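You operate a simulated robot arm through the tools that you are given. There is no shell and no other tool. Be economical: measure what you need, move in short steps, check, and stop when the job is done.

You run a simulated robot arm. Do the job below in one go: nothing can be reset, and whatever is moved stays where it is left.

JOB
Feed a ring and a sleeve from their tubes into the steel tray.
Fine: slide each pusher fully forward and back, once; lay both flat in the small steel tray.

It is judged by the outcome, as a careful person would: the job done as asked, and still so three seconds after it is handed in. It fails if anything else is knocked over, pushed out of place, dropped, spilled or broken.

ROBOT AND FRAMES
A 6-joint arm with a fingered hand on a trunk, on a base that drives. Base frame: it is fixed to the floor where the robot stands at the start and does not move with it; the origin is under the middle of the robot, x ahead of it, y to its left, z up; the surface under the hand at the start is at about z = 860. Readings come in mm, rad, newtons and seconds.
With the tool pointing down near the work surface it reaches from about 200 to 580 mm from the robot's upright axis, wherever it stands. Its first joint turns from -2.897 to 2.897 rad. Places, roughly: black seal ring (3x3x1 cm) [600, -200, 900]; ring feeder [800, -100, 900]; ring landing [800, -100, 900]; ring pusher [700, 0, 900]; silver sleeve (3x3x2 cm) [900, -500, 900]; sleeve feeder [1000, -300, 900]; sleeve landing [1100, -400, 900]; sleeve pusher [1000, -300, 900]; small steel tray [700, -300, 900]. Payload 3.2 kg.
The TCP is the grasp point between the finger pads, 22 mm short of the fingertips. In the tool frame z runs along the fingers and y along their closing line. Largest opening 112 mm; the body of the gripper starts 60 mm behind the TCP. The gripper is a hand of 3 fingers: y runs from the thumb to the fingers, the wrist lies at [0, 0, -218] in the tool frame, and closing takes about 1.5 s.
Orientation is that of the tool frame in the base frame, as [roll, pitch, yaw] about the fixed x, y, z axes, in that order (R = Rz(yaw) Ry(pitch) Rx(roll)). With the fingers straight down and closing along the base's y, the tool's x points along the base's -x, its y along +y and its z along -z.

CONTROLS
- The arm moves only by the tool nudge_tool. Its argument "targets" is a list that holds one entry, the list of rows, each a list of 7 numbers: the shift along the tool's x, y, z in mm, then the turn, a rotation vector about the tool's x, y, z in rad, then the opening, from 0 (shut) to 1 (fully open). In form: [[[dx, dy, dz, rx, ry, rz, grip], ...]]. A call has 1 to 10 rows; each row shifts and turns the commanded pose from where the row before left it, along the tool's axes as they then stand. Each row takes 0.2 s and may step no farther than 50 mm and 0.15 rad from the row before; otherwise, or with a gripper value out of range, the whole call is refused. A pose out of reach is approached as far as the arm can. The call stops where the force on the tool passes 90 N (or 10 N more than at its start, if that is more) or the arm is blocked; 0.2 s more then pass. Each finger travels about 108 mm/s and halts on what it meets, pressing with about 29 N; the grip force reading is that of the motor and also rises with nothing between the fingers. The clock runs only during rows and for 0.2 s after the last one: add rows that do not move to give the fingers time. It gives the time, the measured TCP pose, the force on the tool (base axes), the opening and the grip force at its end, in the units of the frame above (readings bear some noise), with the torque about the TCP (base axes, N m) and any sound that the robot's microphone picked up.
- Cameras (640 x 400 px; columns grow to the right, rows downward): "scene" is now at [29.1, 149.5, 1422.1]; the picture's right is [-0.21, -0.98, 0.00], its down [-0.49, 0.11, -0.86] and it looks along [0.84, -0.18, -0.50] (base axes); focal length 279 px, centre (320, 200). "wrist" rides on the gripper at [66, 3, -81] in the tool frame; the picture's right is [-0.05, 1.00, 0.00], its down [-0.77, -0.04, -0.64] and it looks along [-0.64, -0.03, 0.77] (tool axes); focal length 275 px, centre (320, 200). There is no depth. A picture from a camera that has moved, and an enlarged one, comes with that camera's place and axes in the base frame and with its lens.
- camera(camera): a new picture of that camera. The clock stands still meanwhile.
- slide_trunk(by): slides the trunk up (or, below 0, down) by that many mm; the arm and the scene camera ride with it, the base frame stays. It gives what a move gives, with no picture.
- base_move(legs): drives the robot by 1 to 6 legs, each [ahead, turn to the left] in mm and rad, along the robot's own axes; the way and the turn of a leg run together, so that a leg with both is an arc; at most 1500 mm and 3.142 rad a leg. The arm and the cameras ride along, it lands a little off, and it stops where it bumps. It gives what a move gives.
- hand_shape(shape): the hand has 3 fingers and takes this shape, open, in about a second: jaw (thumb against the fingers, like two jaws); tri (thumb and two fingers); tip (a fingertip pinch); poke (one finger out to press); point (the index stretched); flat (the hand flat); cup (the hand cupped); fist (a fist). The gripper value then closes the fingers along that shape, each until it touches; the sizes above hold for jaw. It gives what a move gives, with no picture.
- head_to(pan, tilt): turns the head with the scene camera to pan (to the left, within 2.705 rad either way) and tilt (down, from -0.506 to 1.204), counted from straight ahead of the robot. It gives what a move gives.
- zoom(camera, box): a new picture of the part [left, top, right, bottom] of that camera's present view, enlarged. The clock stands still meanwhile.
- job_done(): hands the job in; it is judged then, once.

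Go step by step. Nothing tells you exact positions but the pictures and the camera data: compare them with the known pose of the tool, close in by small moves and look again before you grip or let go. The budget is 120 turns and 90 pictures, counting those below and the enlarged ones. Unless the task says otherwise, let go and move clear before handing in, and close with one line.

The tools are called after "Request:" by a JSON object that holds its "method" and its "body". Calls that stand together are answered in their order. nudge_tool: Moves the arm, as the interface text tells. Its arguments: {"type":"object","properties":{"targets":{"type":"array","items":{"type":"array","items":{"type":"array","items":{"type":"number"}}}}},"required":["targets"]} The other tools are called the same way: slide_trunk (by) slides the trunk up or down; hand_shape (shape) gives the hand a shape; base_move (legs) drives the base; head_to (pan, tilt) turns the head that bears the scene camera; camera (camera) takes a picture; zoom (camera, box) takes an enlarged picture of a part of a camera's view; job_done () hands the job in.

At the start:

```text
time: 0.0
ee_pos: [339.5, 43.7, 1175.1]
tool_rot: [3.14, 0.003, 3.14]
force: [0.0, 0.5, -0.6]
ft_torque: [0.02, 0.04, 0.03]
finger_gap: 111.9
gripper_force: 0.1
shape: jaw
trunk travel left (down, up): [-434.0, 156.0]
robot x, y, heading: [4.5, -0.8, 0.0]
head pan, tilt: [-0.215, 0.527]
```

scene: 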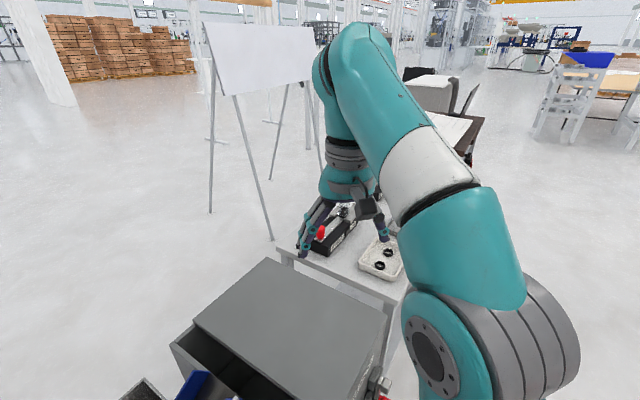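
wrist: 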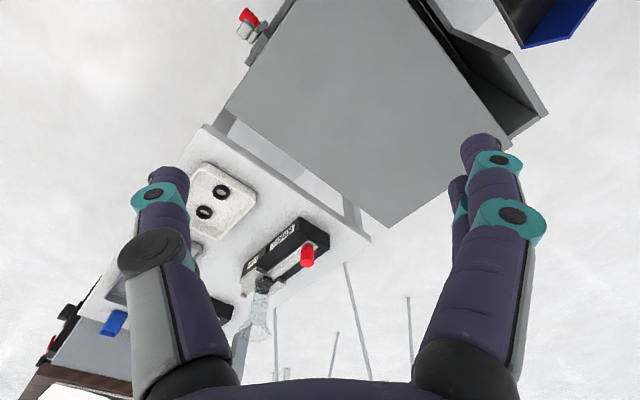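

I see a bench with a feeder with a red pusher and a white tray holding black rings, partly hidden by the arm. I'll zoom in on both views first.

Request:
{"method": "zoom", "body": {"camera": "scene", "box": [260, 170, 440, 300]}}

Request:
{"method": "zoom", "body": {"camera": "wrist", "box": [40, 120, 380, 370]}}

```text
3.08 times, centred on (350, 235) of scene
camera zoom: at [29.1, 149.5, 1422.1], right [-0.21, -0.98, 0.0], down [-0.49, 0.11, -0.86], along [0.84, -0.18, -0.5], focal length 858 px, centre (228, 92)
```

zoom: 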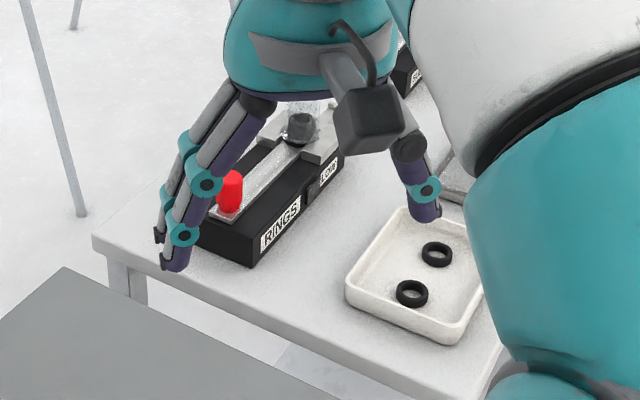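

```text
1.60 times, centred on (210, 245) of wrist
camera zoom: at [271.7, 46.0, 1256.3], right [0.05, 1.0, 0.0], down [0.77, -0.04, 0.64], along [0.64, -0.03, -0.77], focal length 440 px, centre (496, 128)
```

zoom: 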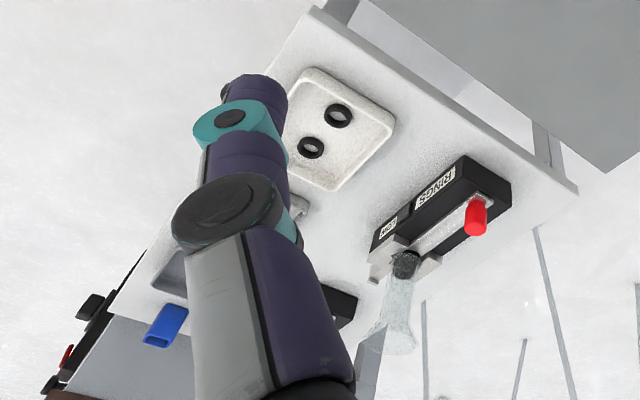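

The arm hides much of the bench and a cabinet stands between me and it. I'll look around with the head to plan a drive.

Request:
{"method": "head_to", "body": {"pan": -0.6, "tilt": 0.6}}

Request:
{"method": "camera", "body": {"camera": "scene"}}

Request:
{"method": "head_to", "body": {"pan": 0.1, "tilt": 1.0}}

Request:
{"method": "camera", "body": {"camera": "scene"}}

```text
time: 0.9
ee_pos: [337.9, 42.8, 1174.9]
tool_rot: [3.14, 0.001, 3.139]
force: [-0.1, 0.6, 0.3]
ft_torque: [0.03, 0.02, 0.02]
finger_gap: 111.8
gripper_force: 0.0
shape: jaw
trunk travel left (down, up): [-434.0, 156.0]
robot x, y, heading: [-0.1, 0.6, -0.003]
head pan, tilt: [-0.6, 0.6]
```

```text
85 pictures are left
camera scene: at [13.8, 118.8, 1415.6], right [-0.56, -0.83, 0.0], down [-0.47, 0.32, -0.83], along [0.68, -0.47, -0.56], focal length 279 px, centre (320, 200)
```

scene: 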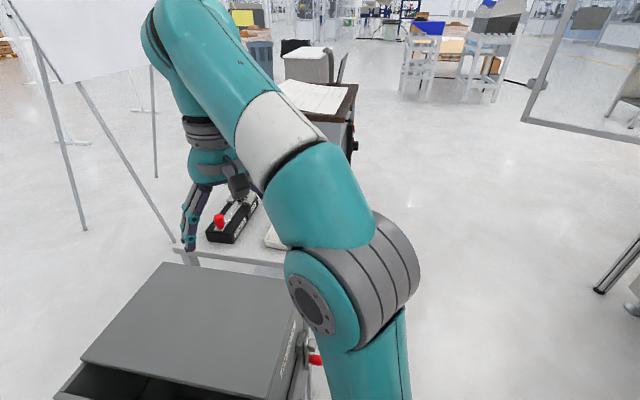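

```text
time: 1.9
ee_pos: [339.0, 42.2, 1175.1]
tool_rot: [3.14, 0.001, 3.141]
force: [0.1, 0.0, -0.2]
ft_torque: [-0.03, -0.05, 0.02]
finger_gap: 111.8
gripper_force: 0.2
shape: jaw
trunk travel left (down, up): [-434.0, 156.0]
robot x, y, heading: [5.7, -3.0, -0.002]
head pan, tilt: [0.099, 1.0]
```

```text
84 pictures are left
camera scene: at [10.2, 175.6, 1383.6], right [0.1, -1.0, 0.0], down [-0.84, -0.08, -0.54], along [0.54, 0.05, -0.84], focal length 279 px, centre (320, 200)
```

scene: 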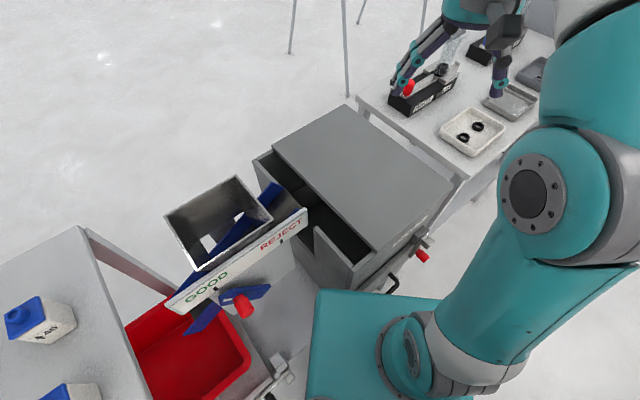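

The bench is turned about 45°; its free long side lies to my right. I check the floor around the base before driving.

Request:
{"method": "head_to", "body": {"pan": -1.4, "tilt": 0.8}}

Request:
{"method": "camera", "body": {"camera": "scene"}}

Request:
{"method": "head_to", "body": {"pan": -2.7, "tilt": 0.8}}

Request:
{"method": "camera", "body": {"camera": "scene"}}

Request:
{"method": "head_to", "body": {"pan": -0.2, "tilt": 1.2}}

Request:
{"method": "camera", "body": {"camera": "scene"}}

```text
time: 3.5
ee_pos: [338.2, 43.1, 1174.5]
tool_rot: [3.141, 0.003, 3.141]
force: [-0.9, -0.2, 0.0]
ft_torque: [0.01, -0.02, -0.01]
finger_gap: 111.9
gripper_force: 0.1
shape: jaw
trunk travel left (down, up): [-434.0, 156.0]
robot x, y, heading: [2.5, -1.5, 0.003]
head pan, tilt: [-1.4, 0.799]
```

```text
83 pictures are left
camera scene: at [-45.4, 89.2, 1398.7], right [-0.99, -0.17, 0.0], down [-0.12, 0.71, -0.7], along [0.12, -0.69, -0.72], focal length 279 px, centre (320, 200)
```

scene: 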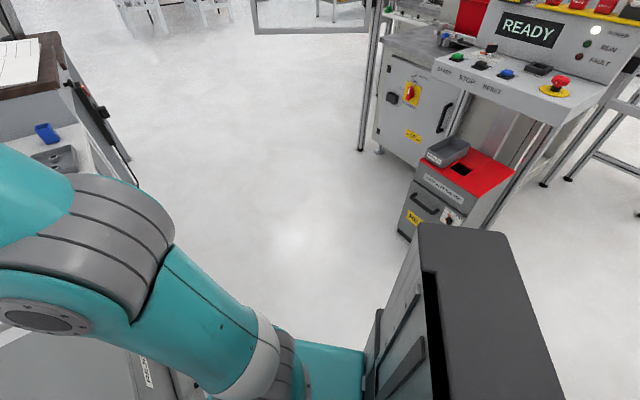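

```text
time: 5.0
ee_pos: [338.3, 43.3, 1174.1]
tool_rot: [3.141, 0.001, 3.14]
force: [-0.4, 0.0, -0.5]
ft_torque: [0.01, 0.0, 0.02]
finger_gap: 112.2
gripper_force: 0.0
shape: jaw
trunk travel left (down, up): [-434.0, 156.0]
robot x, y, heading: [2.6, 0.3, -0.002]
head pan, tilt: [-2.7, 0.799]
```

```text
82 pictures are left
camera scene: at [-132.1, 134.2, 1398.7], right [-0.43, 0.9, 0.0], down [0.65, 0.31, -0.7], along [-0.63, -0.3, -0.72], focal length 279 px, centre (320, 200)
```

scene: 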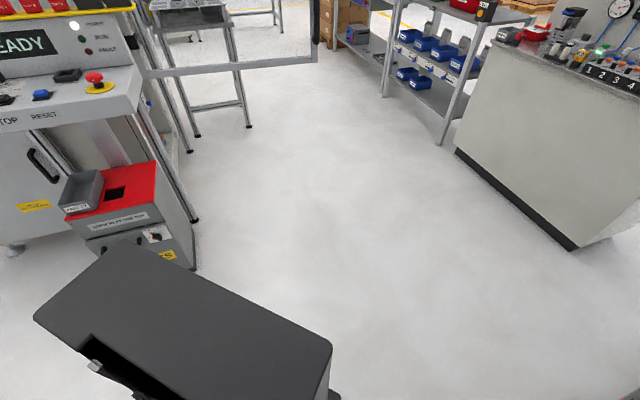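

```text
time: 7.3
ee_pos: [338.0, 43.3, 1175.8]
tool_rot: [3.138, 0.002, 3.141]
force: [0.0, -0.3, -0.3]
ft_torque: [0.0, 0.01, -0.03]
finger_gap: 111.8
gripper_force: 0.0
shape: jaw
trunk travel left (down, up): [-434.0, 156.0]
robot x, y, heading: [0.2, -1.8, -0.003]
head pan, tilt: [-0.201, 1.201]
```

```text
81 pictures are left
camera scene: at [-4.4, 157.5, 1371.0], right [-0.2, -0.98, 0.0], down [-0.91, 0.19, -0.36], along [0.36, -0.07, -0.93], focal length 279 px, centre (320, 200)
```

scene: 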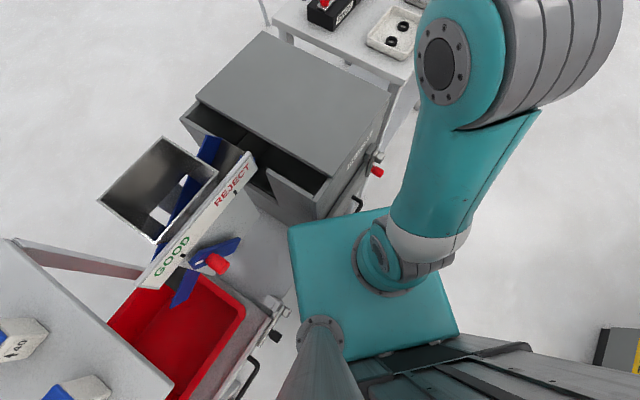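

The right side has clear floor. I'll back off the cabinet, turn right, run along the bench and turn to face it.

Request:
{"method": "base_move", "body": {"legs": [[-250, 0], [0, -0.785], [880, 0], [0, 1.57]]}}

Request:
{"method": "head_to", "body": {"pan": 0.0, "tilt": 0.7}}

Request:
{"method": "camera", "body": {"camera": "scene"}}

Request:
{"method": "camera", "body": {"camera": "wrist"}}

```text
time: 19.2
ee_pos: [584.3, -365.3, 1174.7]
tool_rot: [3.139, 0.002, -2.373]
force: [-0.3, -0.8, -0.3]
ft_torque: [0.02, 0.0, -0.01]
finger_gap: 111.9
gripper_force: 0.0
shape: jaw
trunk travel left (down, up): [-434.0, 156.0]
robot x, y, heading: [369.5, -631.2, 0.769]
head pan, tilt: [-0.201, 1.201]
```

```text
time: 20.2
ee_pos: [584.9, -365.6, 1175.5]
tool_rot: [3.141, 0.002, -2.371]
force: [0.2, 0.8, -0.3]
ft_torque: [0.02, 0.01, -0.02]
finger_gap: 112.0
gripper_force: 0.1
shape: jaw
trunk travel left (down, up): [-434.0, 156.0]
robot x, y, heading: [372.3, -631.6, 0.769]
head pan, tilt: [0.0, 0.7]
```

```text
80 pictures are left
camera scene: at [274.9, -492.9, 1406.9], right [0.7, -0.72, 0.0], down [-0.46, -0.45, -0.76], along [0.55, 0.53, -0.64], focal length 279 px, centre (320, 200)
```

scene: 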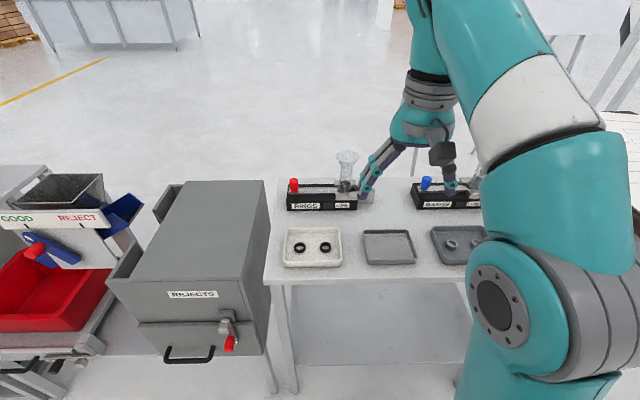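

```text
79 pictures are left
camera wrist: at [534.3, -409.1, 1256.3], right [-0.66, 0.75, 0.0], down [0.58, 0.51, 0.64], along [0.48, 0.42, -0.77], focal length 275 px, centre (320, 200)
```

wrist: 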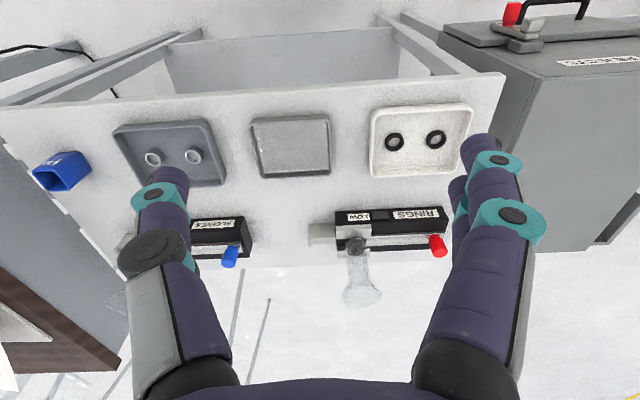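

The bench is laid out in front of me: ring and sleeve feeders at the back, white ring tray, steel tray and sleeve tray in front. I check the gap between base and bench before closing in.

Request:
{"method": "head_to", "body": {"pan": 0.3, "tilt": 1.2}}

Request:
{"method": "camera", "body": {"camera": "scene"}}

Request:
{"method": "zoom", "body": {"camera": "wrist", "box": [0, 80, 480, 310]}}

```text
time: 21.1
ee_pos: [584.5, -364.8, 1174.6]
tool_rot: [3.141, 0.001, -2.373]
force: [-0.3, 1.1, 0.3]
ft_torque: [-0.01, -0.03, -0.01]
finger_gap: 112.0
gripper_force: 0.1
shape: jaw
trunk travel left (down, up): [-434.0, 156.0]
robot x, y, heading: [367.5, -628.6, 0.772]
head pan, tilt: [0.3, 1.201]
```

```text
78 pictures are left
camera scene: at [240.8, -503.0, 1371.0], right [0.88, -0.48, 0.0], down [-0.45, -0.82, -0.36], along [0.17, 0.32, -0.93], focal length 279 px, centre (320, 200)
```

scene: 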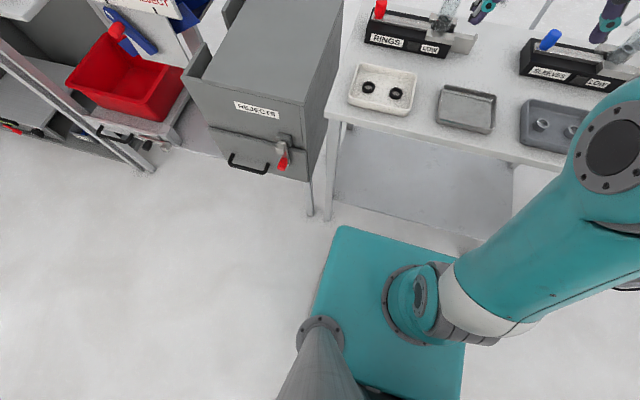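

```text
1.33 times, centred on (240, 195) of wrist
camera zoom: at [534.2, -409.1, 1256.3], right [-0.66, 0.75, 0.0], down [0.58, 0.51, 0.64], along [0.48, 0.42, -0.77], focal length 367 px, centre (427, 207)
```

zoom: 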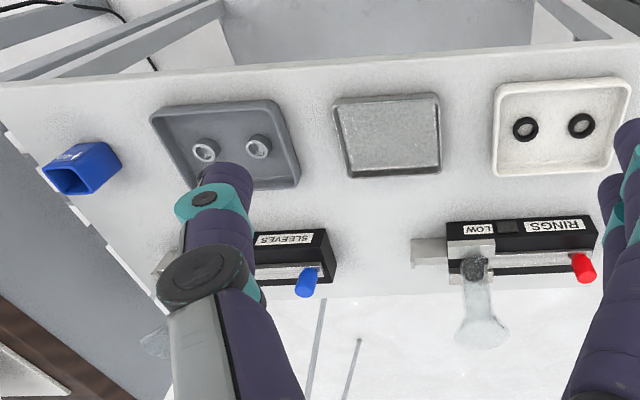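

The platform front is about 145 mm ahead of the axis, and the bench edge about 395 mm. I'll advance 130 mm and look again.

Request:
{"method": "base_move", "body": {"legs": [[130, 0]]}}

Request:
{"method": "head_to", "body": {"pan": 0.1, "tilt": 0.95}}

Request:
{"method": "camera", "body": {"camera": "scene"}}

```text
time: 22.4
ee_pos: [678.7, -272.6, 1174.9]
tool_rot: [3.141, 0.001, -2.37]
force: [0.2, -0.2, -0.1]
ft_torque: [-0.01, 0.01, -0.01]
finger_gap: 112.0
gripper_force: 0.1
shape: jaw
trunk travel left (down, up): [-434.0, 156.0]
robot x, y, heading: [470.6, -537.0, 0.773]
head pan, tilt: [0.3, 1.201]
```

```text
time: 23.2
ee_pos: [678.9, -273.0, 1175.5]
tool_rot: [3.141, 0.003, -2.369]
force: [0.4, 0.1, -0.2]
ft_torque: [0.0, -0.03, -0.02]
finger_gap: 112.0
gripper_force: 0.1
shape: jaw
trunk travel left (down, up): [-434.0, 156.0]
robot x, y, heading: [464.2, -540.5, 0.774]
head pan, tilt: [0.099, 0.949]
```

```text
76 pictures are left
camera scene: at [355.5, -404.2, 1387.1], right [0.77, -0.64, 0.0], down [-0.52, -0.62, -0.58], along [0.37, 0.45, -0.81], focal length 279 px, centre (320, 200)
```

scene: 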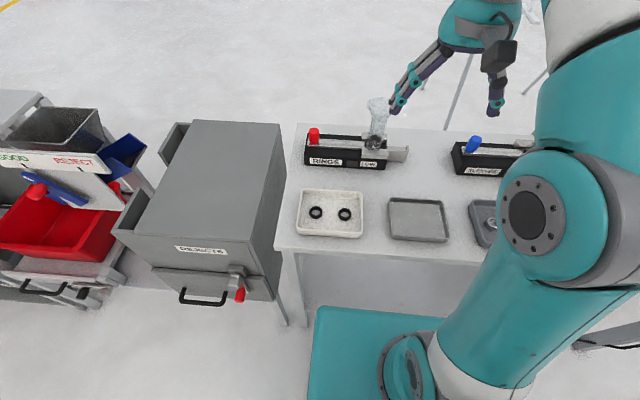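

Advanced without contact. Now I zoom on the ring feeder and the rest to measure.

Request:
{"method": "zoom", "body": {"camera": "scene", "box": [280, 80, 480, 205]}}

Request:
{"method": "zoom", "body": {"camera": "scene", "box": [280, 170, 480, 295]}}

Request:
{"method": "camera", "body": {"camera": "wrist"}}

```text
3.20 times, centred on (380, 142) of scene
camera zoom: at [355.5, -404.2, 1387.1], right [0.77, -0.64, 0.0], down [-0.52, -0.62, -0.58], along [0.37, 0.45, -0.81], focal length 892 px, centre (128, 384)
```

zoom: 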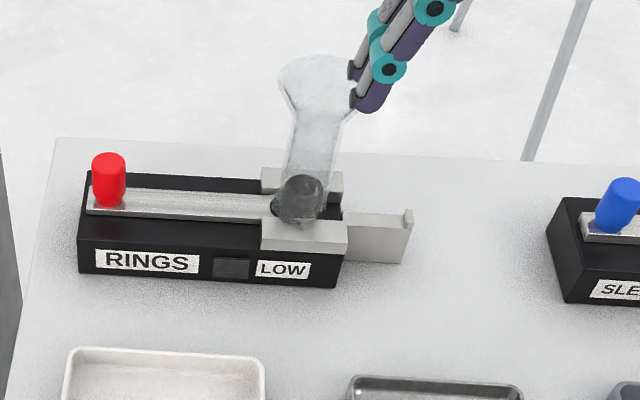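

```text
3.20 times, centred on (380, 232) of scene
camera zoom: at [355.5, -404.2, 1387.1], right [0.77, -0.64, 0.0], down [-0.52, -0.62, -0.58], along [0.37, 0.45, -0.81], focal length 892 px, centre (128, 96)
```

zoom: 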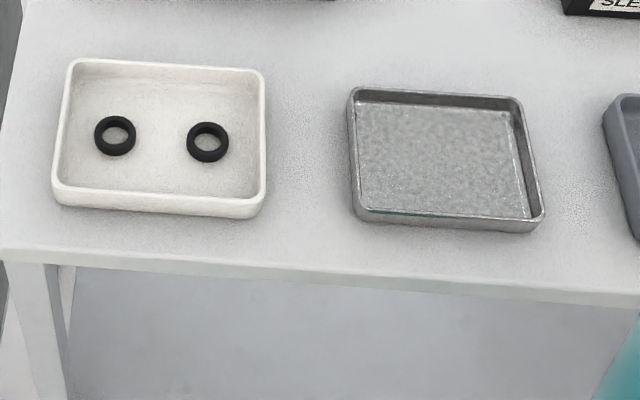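

```text
73 pictures are left
camera wrist: at [629.0, -316.6, 1256.3], right [-0.66, 0.75, 0.0], down [0.58, 0.51, 0.64], along [0.48, 0.42, -0.77], focal length 275 px, centre (320, 200)
```

wrist: 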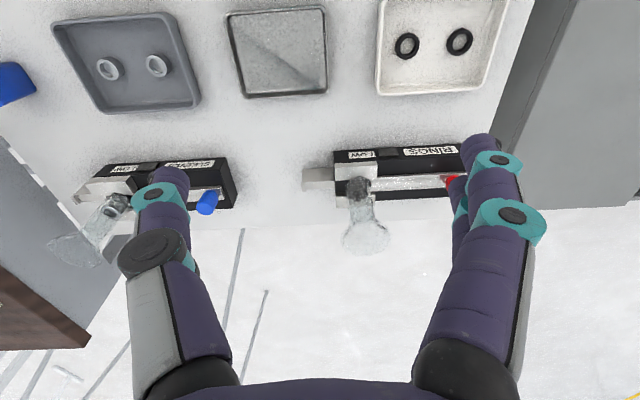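

Ring knob is near (684, 17, 910), ring landing near (832, -136), steel tray near (727, -295), sleeve knob near (975, -257). I'll shift the base about 110 mm along the bench to centre on the ring feeder.

Request:
{"method": "base_move", "body": {"legs": [[-120, 0], [0, 1.57], [110, 0], [0, -1.56], [150, 0]]}}

Request:
{"method": "head_to", "body": {"pan": -0.1, "tilt": 0.9}}

Request:
{"method": "camera", "body": {"camera": "scene"}}

Request:
{"method": "camera", "body": {"camera": "wrist"}}

```text
time: 33.8
ee_pos: [626.9, -176.4, 1175.8]
tool_rot: [3.138, 0.002, -2.381]
force: [-0.1, 0.2, -0.3]
ft_torque: [0.03, 0.0, 0.03]
finger_gap: 111.8
gripper_force: 0.1
shape: jaw
trunk travel left (down, up): [-434.0, 156.0]
robot x, y, heading: [414.0, -441.3, 0.766]
head pan, tilt: [0.099, 0.949]
```

```text
time: 34.6
ee_pos: [626.0, -175.7, 1174.7]
tool_rot: [3.14, 0.0, -2.379]
force: [0.5, -0.7, 0.4]
ft_torque: [-0.01, -0.02, 0.0]
finger_gap: 111.9
gripper_force: 0.1
shape: jaw
trunk travel left (down, up): [-434.0, 156.0]
robot x, y, heading: [414.4, -442.2, 0.761]
head pan, tilt: [-0.099, 0.901]
```

```text
72 pictures are left
camera scene: at [314.4, -314.1, 1390.8], right [0.62, -0.79, 0.0], down [-0.62, -0.48, -0.62], along [0.49, 0.38, -0.78], focal length 279 px, centre (320, 200)
```

scene: 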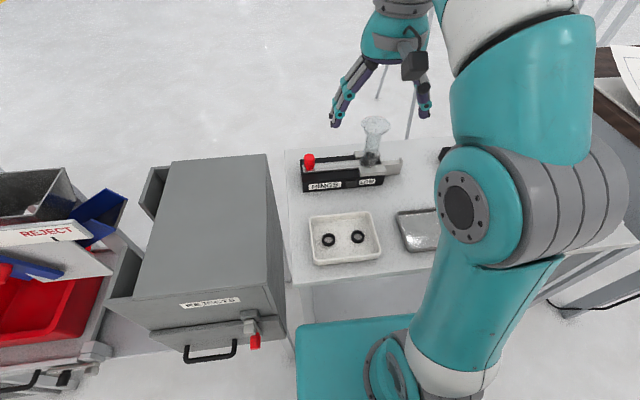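

```text
71 pictures are left
camera wrist: at [576.5, -220.1, 1256.3], right [-0.66, 0.76, 0.0], down [0.58, 0.5, 0.64], along [0.48, 0.42, -0.77], focal length 275 px, centre (320, 200)
```

wrist: 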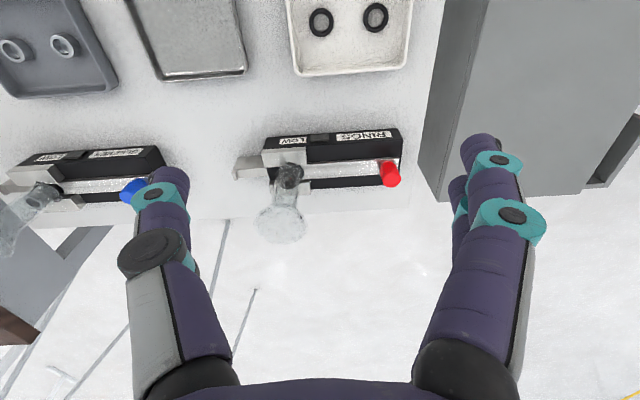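

Robot is well placed: red knob near (682, 8, 920). I'll rotate the hand so it closes across the slider (camera side away from the tube).

Request:
{"method": "nudge_tool", "body": {"targets": [[[0, 0, 0, 0, 0, 0.15, 1], [0, 0, 0, 0, 0, 0.15, 1], [0, 0, 0, 0, 0, 0.15, 1], [0, 0, 0, 0, 0, 0.15, 1], [0, 0, 0, 0, 0, 0.15, 1], [0, 0, 0, 0, 0, 0.15, 1], [0, 0, 0, 0, 0, 0.15, 1], [0, 0, 0, 0, 0, 0.15, 1], [0, 0, 0, 0, 0, 0.15, 1], [0, 0, 0, 0, 0, 0.15, 1]]]}}

```text
time: 36.8
ee_pos: [626.6, -176.3, 1176.0]
tool_rot: [3.139, -0.002, 2.402]
force: [-0.1, -0.5, -0.5]
ft_torque: [-0.02, 0.03, 0.02]
finger_gap: 111.9
gripper_force: 0.1
shape: jaw
trunk travel left (down, up): [-434.0, 156.0]
robot x, y, heading: [411.0, -439.2, 0.766]
head pan, tilt: [-0.099, 0.901]
```

Request:
{"method": "nudge_tool", "body": {"targets": [[[22, 42, 0, 0, 0, 0.046, 1], [23, 42, 0, 0, 0, 0, 1], [23, 43, 0, 0, 0, 0, 1], [22, 43, 0, 0, 0, 0, 1], [0, 0, 45, 0, 0, 0, 1], [0, 0, 45, 0, 0, 0, 1]]]}}

Request:
{"method": "camera", "body": {"camera": "wrist"}}

Request:
{"method": "camera", "body": {"camera": "scene"}}

```text
time: 38.2
ee_pos: [647.5, -40.6, 1023.3]
tool_rot: [3.14, -0.004, 2.356]
force: [0.3, 0.3, 0.5]
ft_torque: [-0.01, 0.07, 0.0]
finger_gap: 111.7
gripper_force: 0.0
shape: jaw
out of reach, approached as far as the arm can: row 1, 2, 3, 4
trunk travel left (down, up): [-434.0, 156.0]
robot x, y, heading: [413.1, -440.2, 0.764]
head pan, tilt: [-0.099, 0.901]
```

```text
70 pictures are left
camera wrist: at [602.7, 9.0, 1104.7], right [0.74, 0.67, 0.0], down [0.52, -0.57, 0.63], along [0.43, -0.47, -0.77], focal length 275 px, centre (320, 200)
```

wrist: 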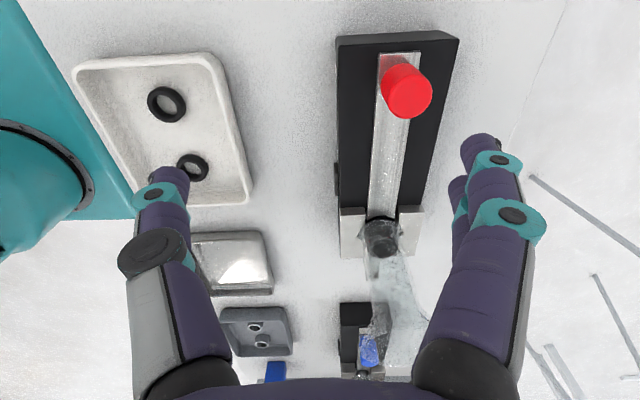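

```text
69 pictures are left
camera scene: at [314.3, -314.4, 1390.8], right [0.62, -0.79, 0.0], down [-0.62, -0.48, -0.62], along [0.49, 0.38, -0.78], focal length 279 px, centre (320, 200)
```

scene: 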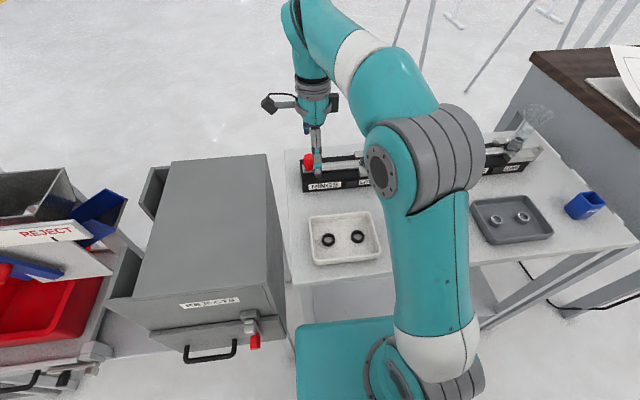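

The arm's reach is short at this height with the trunk low; raising the trunk brings the shoulder level and extends reach. Knob re-measured near (679, 4).

Request:
{"method": "slide_trunk", "body": {"by": 130}}

Request:
{"method": "nudge_tool", "body": {"targets": [[[0, 0, 45, 0, 0, 0, 1], [0, 0, 45, 0, 0, 0, 1], [5, 25, 20, 0, 0, 0, 1], [4, 29, 20, 0, 0, 0, 1]]]}}

Request:
{"method": "camera", "body": {"camera": "wrist"}}

```text
time: 39.7
ee_pos: [648.3, -40.1, 1153.5]
tool_rot: [3.139, -0.003, 2.357]
force: [0.2, -0.4, -0.1]
ft_torque: [-0.04, 0.03, 0.02]
finger_gap: 111.9
gripper_force: 0.0
shape: jaw
trunk travel left (down, up): [-564.0, 26.0]
robot x, y, heading: [412.1, -443.0, 0.77]
head pan, tilt: [-0.099, 0.901]
```

```text
time: 40.7
ee_pos: [681.0, 6.3, 1022.6]
tool_rot: [3.14, -0.003, 2.359]
force: [0.8, -0.1, 0.3]
ft_torque: [0.0, -0.01, 0.0]
finger_gap: 111.9
gripper_force: 0.1
shape: jaw
trunk travel left (down, up): [-564.0, 26.0]
robot x, y, heading: [412.6, -439.9, 0.767]
head pan, tilt: [-0.099, 0.901]
```

```text
68 pictures are left
camera wrist: at [636.1, 53.8, 1103.8], right [0.74, 0.67, 0.0], down [0.52, -0.57, 0.63], along [0.43, -0.47, -0.77], focal length 275 px, centre (320, 200)
```

wrist: 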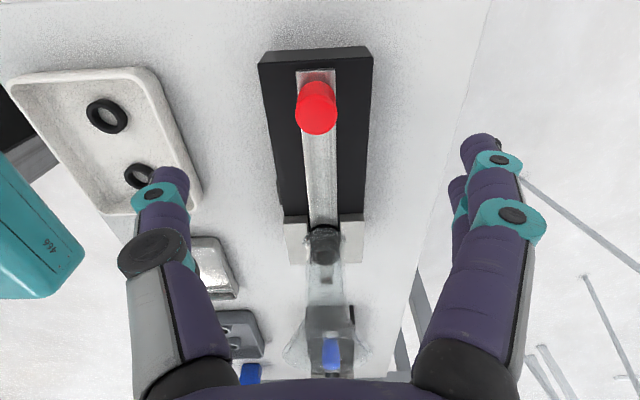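

The hand hangs over the knob (about (678, 5), top ≈ 951, base ≈ 906). I lower to grip height, then check.

Request:
{"method": "nudge_tool", "body": {"targets": [[[1, -2, 30, 0, 0, 0, 1], [0, 0, 30, 0, 0, 0, 1], [0, 0, 28, 0, 0, 0, 1]]]}}

Request:
{"method": "camera", "body": {"camera": "wrist"}}

Request:
{"method": "zoom", "body": {"camera": "scene", "box": [260, 60, 460, 185]}}

```text
time: 41.5
ee_pos: [679.1, 3.9, 935.1]
tool_rot: [3.141, -0.003, 2.358]
force: [-0.3, 0.1, -0.4]
ft_torque: [-0.02, 0.01, 0.03]
finger_gap: 111.8
gripper_force: 0.0
shape: jaw
trunk travel left (down, up): [-564.0, 26.0]
robot x, y, heading: [412.3, -440.6, 0.764]
head pan, tilt: [-0.099, 0.901]
```

```text
67 pictures are left
camera wrist: at [633.2, 54.0, 1015.9], right [0.74, 0.67, 0.0], down [0.52, -0.57, 0.63], along [0.43, -0.47, -0.77], focal length 275 px, centre (320, 200)
```

wrist: 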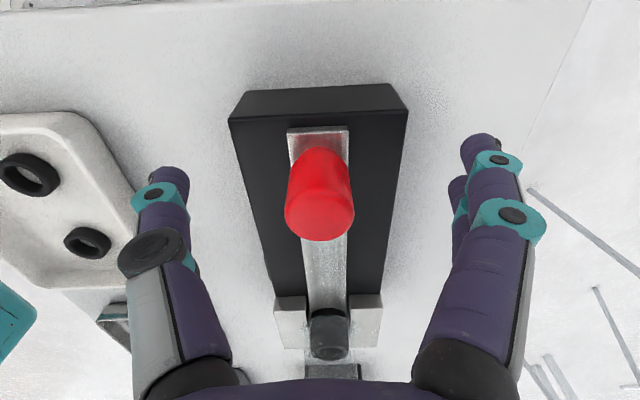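

```text
3.20 times, centred on (360, 122) of scene
camera zoom: at [314.5, -313.9, 1520.8], right [0.62, -0.79, 0.0], down [-0.62, -0.48, -0.62], along [0.49, 0.38, -0.78], focal length 892 px, centre (192, 448)
```

zoom: 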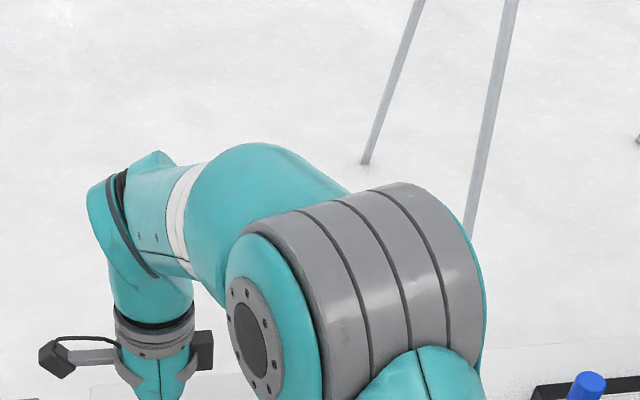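

The knob sits between thumb and fingers. I'll lean the hand back from the tube by 0.3 rad so its body stays clear of the glass funnel, then close.

Request:
{"method": "nudge_tool", "body": {"targets": [[[0, 0, 0, 0, -0.1, 0, 1], [0, 0, 0, 0, -0.1, 0, 1], [0, 0, 0, 0, -0.1, 0, 1], [0, 0, 0, 0, 0, 0, 0], [0, 0, 0, 0, 0, 0, 0], [0, 0, 0, 0, 0, 0, 0], [0, 0, 0, 0, 0, 0, 0], [0, 0, 0, 0, 0, 0, 0], [0, 0, 0, 0, 0, 0, 0]]]}}

Request:
{"method": "camera", "body": {"camera": "wrist"}}

```text
time: 43.5
ee_pos: [678.0, 4.8, 934.5]
tool_rot: [3.139, 0.295, 2.357]
force: [2.6, -2.4, -3.5]
ft_torque: [-0.02, -0.02, 0.06]
finger_gap: 16.5
gripper_force: 29.1
shape: jaw
trunk travel left (down, up): [-564.0, 26.0]
robot x, y, heading: [411.1, -440.8, 0.763]
head pan, tilt: [-0.099, 0.901]
```

```text
65 pictures are left
camera wrist: at [618.8, 68.0, 993.2], right [0.74, 0.68, 0.01], down [0.36, -0.41, 0.83], along [0.57, -0.61, -0.55], focal length 275 px, centre (320, 200)
```

wrist: 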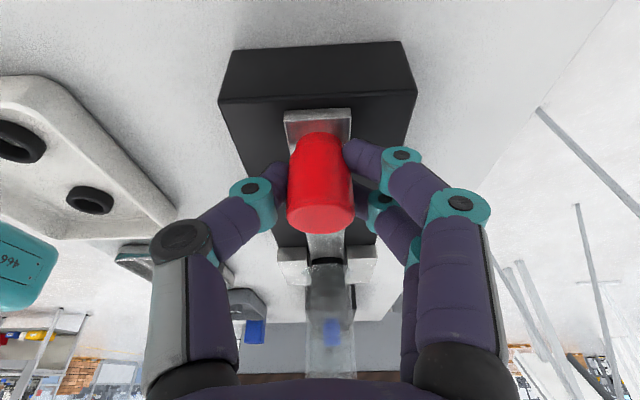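

Gripped firmly (gap 16.5). Now pushing forward along the slider in small steps, watching force.

Request:
{"method": "nudge_tool", "body": {"targets": [[[-4.8, 0, 1.5, 0, 0, 0, 0], [-4.8, 0, 1.5, 0, 0, 0, 0], [-4.8, 0, 1.5, 0, 0, 0, 0], [-4.8, 0, 1.5, 0, 0, 0, 0], [-4.8, 0, 1.5, 0, 0, 0, 0], [-4.8, 0, 1.5, 0, 0, 0, 0]]]}}

Request:
{"method": "camera", "body": {"camera": "wrist"}}

```text
time: 44.9
ee_pos: [699.5, -16.0, 936.0]
tool_rot: [3.141, 0.298, 2.358]
force: [0.9, 0.4, -6.8]
ft_torque: [0.07, 0.01, 0.04]
finger_gap: 16.2
gripper_force: 28.4
shape: jaw
trunk travel left (down, up): [-564.0, 26.0]
robot x, y, heading: [412.8, -440.7, 0.764]
head pan, tilt: [-0.099, 0.901]
```

```text
64 pictures are left
camera wrist: at [639.2, 47.7, 993.4], right [0.74, 0.68, 0.01], down [0.36, -0.41, 0.83], along [0.57, -0.61, -0.55], focal length 275 px, centre (320, 200)
```

wrist: 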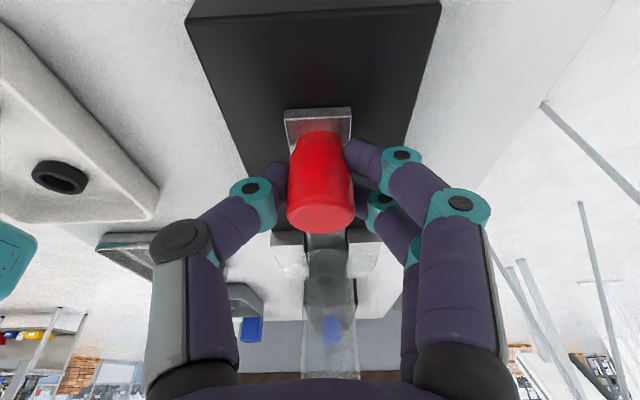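

The slider follows smoothly (30 mm so far). I continue in small steps.

Request:
{"method": "nudge_tool", "body": {"targets": [[[-4.8, 0, 1.9, 0, 0, 0, 0], [-4.8, 0, 1.9, 0, 0, 0, 0], [-4.8, 0, 1.5, 0, 0, 0, 0], [-4.8, 0, 1.5, 0, 0, 0, 0]]]}}

Request:
{"method": "camera", "body": {"camera": "wrist"}}

```text
time: 45.9
ee_pos: [713.7, -29.8, 934.8]
tool_rot: [3.139, 0.297, 2.36]
force: [0.7, 1.1, 4.7]
ft_torque: [0.04, -0.05, 0.03]
finger_gap: 16.4
gripper_force: 29.0
shape: jaw
trunk travel left (down, up): [-564.0, 26.0]
robot x, y, heading: [413.8, -442.7, 0.765]
head pan, tilt: [-0.099, 0.901]
```

```text
63 pictures are left
camera wrist: at [653.0, 33.7, 992.6], right [0.74, 0.68, 0.02], down [0.36, -0.42, 0.83], along [0.57, -0.61, -0.55], focal length 275 px, centre (320, 200)
```

wrist: 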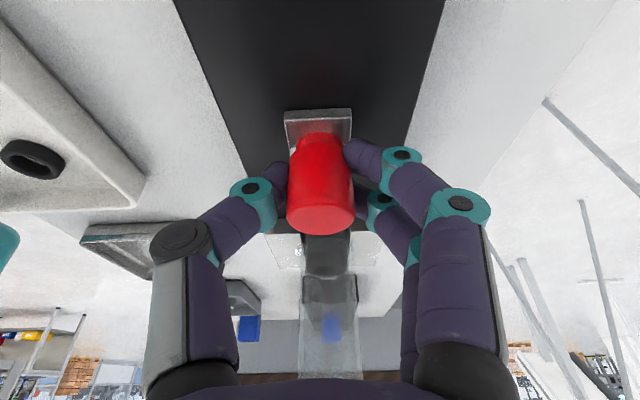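

Request:
{"method": "nudge_tool", "body": {"targets": [[[-4.8, 0, 1.4, 0, 0, 0, 0], [-4.8, 0, 1.4, 0, 0, 0, 0]]]}}

Request:
{"method": "nudge_tool", "body": {"targets": [[[-3.8, 0, 1.2, 0, 0, 0, 0], [-3.8, 0, 1.2, 0, 0, 0, 0]]]}}

Request:
{"method": "camera", "body": {"camera": "wrist"}}

```text
time: 46.5
ee_pos: [720.8, -36.4, 934.5]
tool_rot: [3.138, 0.297, 2.355]
force: [3.1, 3.2, 7.1]
ft_torque: [0.09, -0.01, 0.04]
finger_gap: 16.1
gripper_force: 29.9
shape: jaw
trunk travel left (down, up): [-564.0, 26.0]
robot x, y, heading: [412.3, -444.3, 0.763]
head pan, tilt: [-0.099, 0.901]
```

```text
time: 47.1
ee_pos: [725.0, -42.8, 933.8]
tool_rot: [3.137, 0.295, 2.359]
force: [2.4, 4.4, 8.0]
ft_torque: [0.09, -0.07, 0.04]
finger_gap: 16.5
gripper_force: 29.0
shape: jaw
trunk travel left (down, up): [-564.0, 26.0]
robot x, y, heading: [407.5, -441.3, 0.763]
head pan, tilt: [-0.099, 0.901]
```

```text
62 pictures are left
camera wrist: at [665.7, 20.7, 992.4], right [0.74, 0.68, 0.02], down [0.36, -0.42, 0.83], along [0.57, -0.61, -0.55], focal length 275 px, centre (320, 200)
```

wrist: 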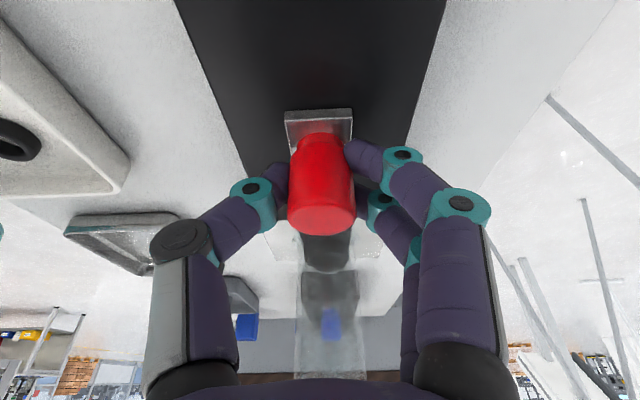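

Request:
{"method": "nudge_tool", "body": {"targets": [[[-3.8, 0.5, 0.7, 0, 0, 0, 0], [-3.8, 0.5, 0.7, 0, 0, 0, 0]]]}}

Request:
{"method": "nudge_tool", "body": {"targets": [[[-3.8, 0, 1.0, 0, 0, 0, 0], [-3.8, 0, 1.0, 0, 0, 0, 0]]]}}

Request:
{"method": "camera", "body": {"camera": "wrist"}}

```text
time: 47.7
ee_pos: [730.5, -45.1, 934.1]
tool_rot: [-3.141, 0.297, 2.357]
force: [-12.1, 7.9, -0.9]
ft_torque: [0.19, 0.18, 0.07]
finger_gap: 16.4
gripper_force: 29.2
shape: jaw
trunk travel left (down, up): [-564.0, 26.0]
robot x, y, heading: [414.1, -442.8, 0.767]
head pan, tilt: [-0.099, 0.901]
```

```text
time: 48.3
ee_pos: [740.5, -54.4, 936.3]
tool_rot: [3.14, 0.298, 2.356]
force: [0.5, 0.1, 0.2]
ft_torque: [-0.01, -0.01, -0.03]
finger_gap: 6.5
gripper_force: 29.0
shape: jaw
trunk travel left (down, up): [-564.0, 26.0]
robot x, y, heading: [409.0, -442.0, 0.765]
head pan, tilt: [-0.099, 0.901]
```

```text
61 pictures are left
camera wrist: at [680.3, 8.8, 994.4], right [0.74, 0.67, 0.02], down [0.36, -0.42, 0.83], along [0.57, -0.61, -0.55], focal length 275 px, centre (320, 200)
```

wrist: 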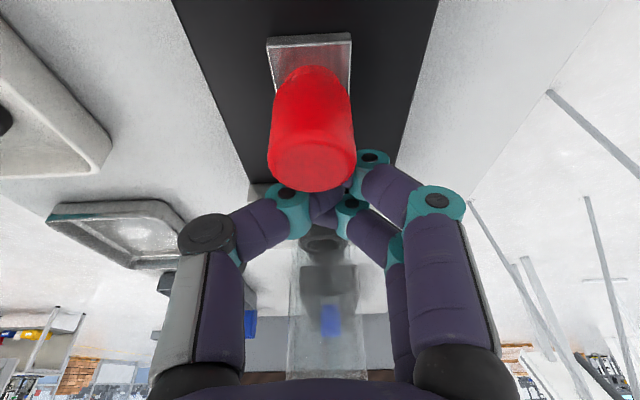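

The slider met resistance at about 72 mm of travel and the fingers slipped just ahead of the knob. I'll open, rise a little, and look at the landing.

Request:
{"method": "nudge_tool", "body": {"targets": [[[0, 0, 0, 0, 0, 0, 0.5], [0, 0, 0, 0, 0, 0, 0.8], [0, 0, 0, 0, 0, 0, 1], [0, 0, 0, 0, 0, 0, 1], [10, 0, -18, 0, 0, 0, 1], [20, 0, -40, 0, 0, 0, 1], [20, 0, -40, 0, 0, 0, 1]]]}}

Request:
{"method": "camera", "body": {"camera": "wrist"}}

Request:
{"method": "camera", "body": {"camera": "scene"}}

```text
time: 49.9
ee_pos: [680.2, -1.8, 1016.4]
tool_rot: [3.141, 0.299, 2.359]
force: [0.0, -0.2, 0.8]
ft_torque: [-0.01, -0.02, 0.0]
finger_gap: 111.9
gripper_force: 0.1
shape: jaw
trunk travel left (down, up): [-564.0, 26.0]
robot x, y, heading: [413.4, -443.4, 0.766]
head pan, tilt: [-0.099, 0.901]
```

```text
60 pictures are left
camera wrist: at [620.6, 61.7, 1074.5], right [0.74, 0.68, 0.02], down [0.36, -0.41, 0.83], along [0.57, -0.61, -0.55], focal length 275 px, centre (320, 200)
```

wrist: 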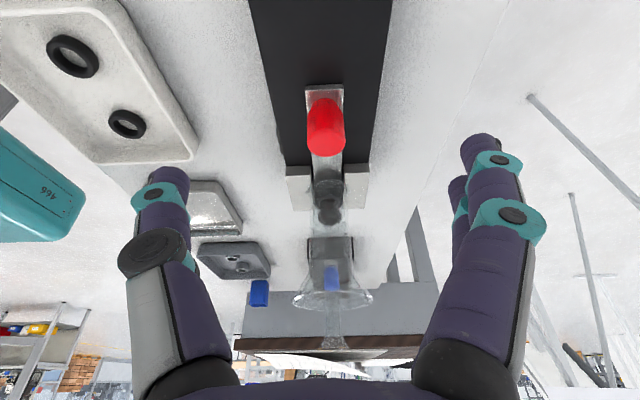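

```text
59 pictures are left
camera scene: at [314.0, -313.9, 1520.7], right [0.62, -0.79, 0.0], down [-0.62, -0.48, -0.62], along [0.49, 0.38, -0.78], focal length 279 px, centre (320, 200)
```

scene: 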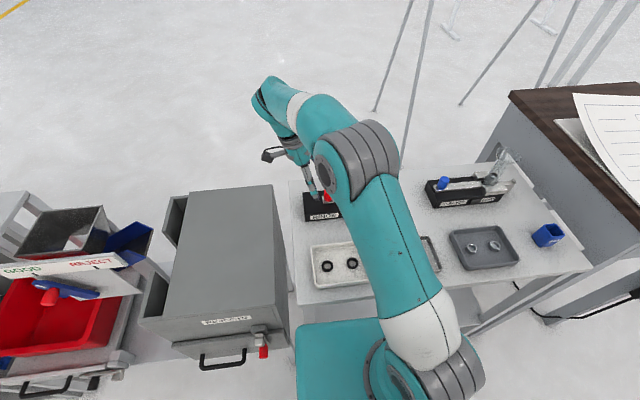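

Request:
{"method": "zoom", "body": {"camera": "wrist", "box": [260, 80, 400, 260]}}

```text
2.22 times, centred on (330, 170) of wrist
camera zoom: at [620.6, 61.7, 1074.5], right [0.74, 0.68, 0.02], down [0.36, -0.41, 0.83], along [0.57, -0.61, -0.55], focal length 612 px, centre (298, 267)
```

zoom: 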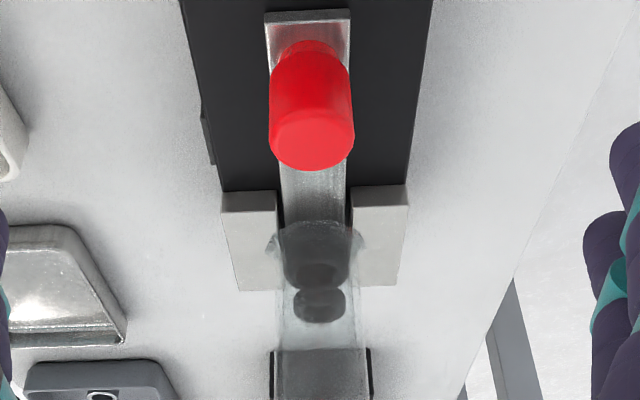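

The slider seems about 50–57 mm forward now: the squeeze pushed the knob back a bit as the fingers slipped. I'll push from behind with closed fingers to make sure it reaches the full stop.

Request:
{"method": "nudge_tool", "body": {"targets": [[[22.3, 3.5, -6.9, 0, 0, 0, 0], [0, 0, 0, 0, 0, 0, 0], [0, 0, 0, 0, 0, 0, 0], [0, 0, 0, 0, 0, 0, 0], [0, 0, 0, 0, 0, 0, 0], [0, 0, 0, 0, 0, 0, 0], [11.5, 0, 37.3, 0, 0, 0, 0], [11.5, 0, 37.2, 0, 0, 0, 0]]]}}

Request:
{"method": "camera", "body": {"camera": "wrist"}}

```text
time: 51.7
ee_pos: [669.6, 18.7, 937.5]
tool_rot: [3.14, 0.3, 2.359]
force: [0.4, -0.5, -0.4]
ft_torque: [-0.02, 0.01, 0.0]
finger_gap: 0.1
gripper_force: 28.9
shape: jaw
trunk travel left (down, up): [-564.0, 26.0]
robot x, y, heading: [411.3, -441.3, 0.763]
head pan, tilt: [-0.099, 0.901]
```

```text
57 pictures are left
camera wrist: at [609.8, 81.6, 994.9], right [0.74, 0.68, 0.02], down [0.36, -0.42, 0.83], along [0.57, -0.61, -0.55], focal length 275 px, centre (320, 200)
```

wrist: 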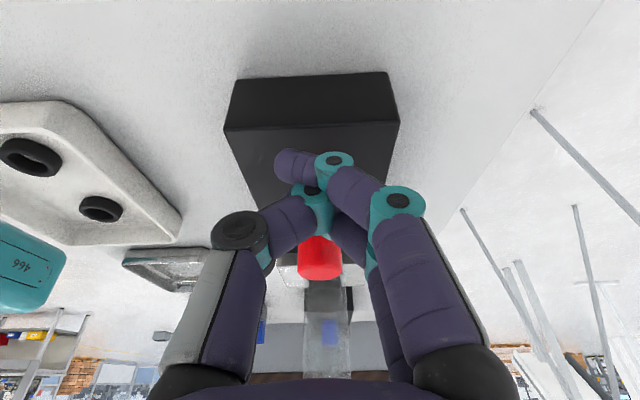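

Request:
{"method": "nudge_tool", "body": {"targets": [[[-4.8, 0, 1.5, 0, 0, 0, 0], [-4.8, 0, 1.5, 0, 0, 0, 0], [-4.8, 0, 1.5, 0, 0, 0, 0], [-4.8, 0, 1.5, 0, 0, 0, 0], [-4.8, 0, 1.5, 0, 0, 0, 0], [-4.8, 0, 1.5, 0, 0, 0, 0]]]}}

Request:
{"method": "camera", "body": {"camera": "wrist"}}

```text
time: 53.1
ee_pos: [691.8, -2.7, 937.7]
tool_rot: [3.138, 0.297, 2.358]
force: [-0.2, -0.2, 0.9]
ft_torque: [0.0, 0.0, -0.04]
finger_gap: 0.0
gripper_force: 29.3
shape: jaw
trunk travel left (down, up): [-564.0, 26.0]
robot x, y, heading: [412.7, -438.8, 0.764]
head pan, tilt: [-0.099, 0.901]
```

```text
56 pictures are left
camera wrist: at [631.1, 61.1, 995.4], right [0.74, 0.68, 0.02], down [0.36, -0.42, 0.83], along [0.57, -0.61, -0.55], focal length 275 px, centre (320, 200)
```

wrist: 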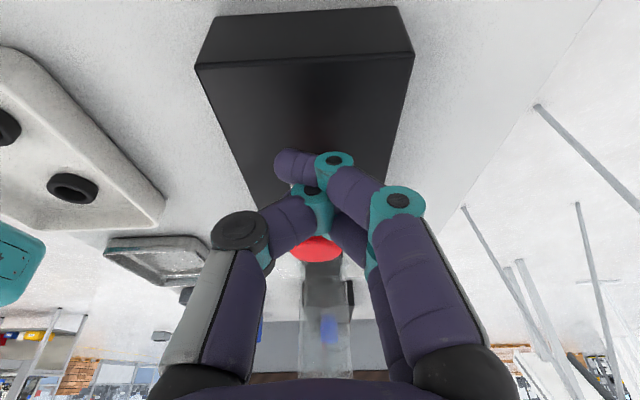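

Request:
{"method": "nudge_tool", "body": {"targets": [[[-4.8, 0, 1.5, 0, 0, 0, 0], [-4.8, 0, 1.5, 0, 0, 0, 0], [-3.8, 0, 1.2, 0, 0, 0, 0]]]}}

Request:
{"method": "nudge_tool", "body": {"targets": [[[-3.8, 0, 1.2, 0, 0, 0, 0], [-3.8, 0, 1.2, 0, 0, 0, 0]]]}}

Request:
{"method": "camera", "body": {"camera": "wrist"}}

```text
time: 53.9
ee_pos: [699.9, -10.6, 936.4]
tool_rot: [3.14, 0.299, 2.357]
force: [0.5, 0.0, -0.6]
ft_torque: [0.0, -0.02, -0.02]
finger_gap: 0.1
gripper_force: 29.0
shape: jaw
trunk travel left (down, up): [-564.0, 26.0]
robot x, y, heading: [415.8, -441.6, 0.761]
head pan, tilt: [-0.099, 0.901]
```

```text
time: 54.5
ee_pos: [705.3, -16.7, 936.8]
tool_rot: [3.139, 0.297, 2.358]
force: [-0.4, -0.1, -0.4]
ft_torque: [-0.02, 0.03, 0.03]
finger_gap: 0.4
gripper_force: 28.8
shape: jaw
trunk travel left (down, up): [-564.0, 26.0]
robot x, y, heading: [409.8, -439.8, 0.765]
head pan, tilt: [-0.099, 0.901]
```

```text
55 pictures are left
camera wrist: at [645.6, 46.3, 995.1], right [0.74, 0.68, 0.02], down [0.36, -0.42, 0.83], along [0.57, -0.61, -0.55], focal length 275 px, centre (320, 200)
```

wrist: 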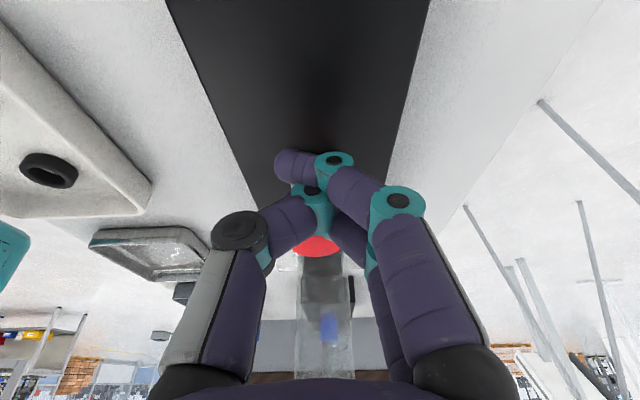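

The knob is now riding ahead of the fingers with little friction. Continue until the stop.

Request:
{"method": "nudge_tool", "body": {"targets": [[[-3.8, 0, 1.2, 0, 0, 0, 0], [-3.8, 0, 1.2, 0, 0, 0, 0]]]}}

Request:
{"method": "nudge_tool", "body": {"targets": [[[-3.8, 0, 1.2, 0, 0, 0, 0], [-3.8, 0, 1.2, 0, 0, 0, 0]]]}}

Request:
{"method": "camera", "body": {"camera": "wrist"}}

```text
time: 55.1
ee_pos: [711.8, -22.8, 936.3]
tool_rot: [3.141, 0.3, 2.358]
force: [-0.4, 0.5, -0.1]
ft_torque: [0.01, 0.02, -0.02]
finger_gap: 0.0
gripper_force: 28.9
shape: jaw
trunk travel left (down, up): [-564.0, 26.0]
robot x, y, heading: [409.6, -439.6, 0.765]
head pan, tilt: [-0.099, 0.901]
```

```text
time: 55.7
ee_pos: [713.1, -22.7, 936.2]
tool_rot: [3.14, 0.299, 2.36]
force: [-22.6, 28.8, -2.0]
ft_torque: [0.22, 0.15, -0.2]
finger_gap: 0.2
gripper_force: 29.0
shape: jaw
trunk travel left (down, up): [-564.0, 26.0]
robot x, y, heading: [411.3, -442.2, 0.766]
head pan, tilt: [-0.099, 0.901]
```

```text
54 pictures are left
camera wrist: at [652.8, 39.9, 994.2], right [0.73, 0.68, 0.02], down [0.36, -0.41, 0.83], along [0.57, -0.61, -0.55], focal length 275 px, centre (320, 200)
```

wrist: 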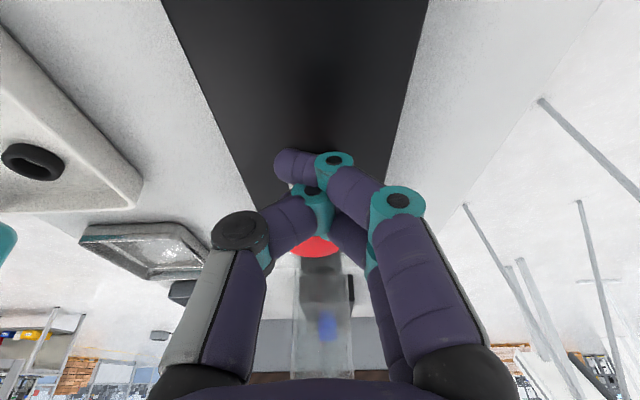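

Firm stop at 36 N: the pusher is fully forward. Now I back off, rise, open, and come down around the knob to draw it back.

Request:
{"method": "nudge_tool", "body": {"targets": [[[7.6, 0, -2.4, 0, 0, 0, 0], [-8.8, 0, -28.6, 0, 0, 0, 0], [-8.9, 0, -28.7, 0, 0, 0, 0], [0, 0, 0, 0, 0, 0, 1], [0, 0, 0, 0, 0, 0, 1], [0, 0, 0, 0, 0, 0, 1], [0, 0, 0, 0, 0, 0, 1], [0, 0, 0, 0, 0, 0, 1], [0, 0, 0, 0, 0, 0, 1], [-34.9, -5, 10.8, 0, 0, 0, 1]]]}}

Request:
{"method": "camera", "body": {"camera": "wrist"}}

```text
time: 57.9
ee_pos: [734.5, -53.6, 995.8]
tool_rot: [3.14, 0.297, 2.358]
force: [-1.2, 0.0, -0.8]
ft_torque: [-0.02, 0.0, -0.02]
finger_gap: 112.0
gripper_force: 0.0
shape: jaw
trunk travel left (down, up): [-564.0, 26.0]
robot x, y, heading: [412.8, -441.3, 0.764]
head pan, tilt: [-0.099, 0.901]
```

```text
53 pictures are left
camera wrist: at [674.1, 10.2, 1054.2], right [0.74, 0.68, 0.02], down [0.36, -0.42, 0.83], along [0.57, -0.61, -0.55], focal length 275 px, centre (320, 200)
```

wrist: 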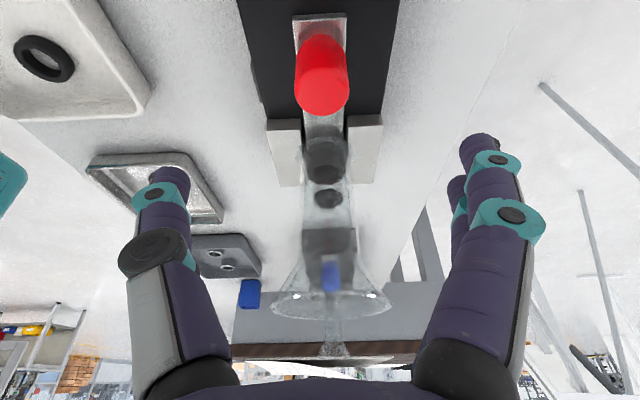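

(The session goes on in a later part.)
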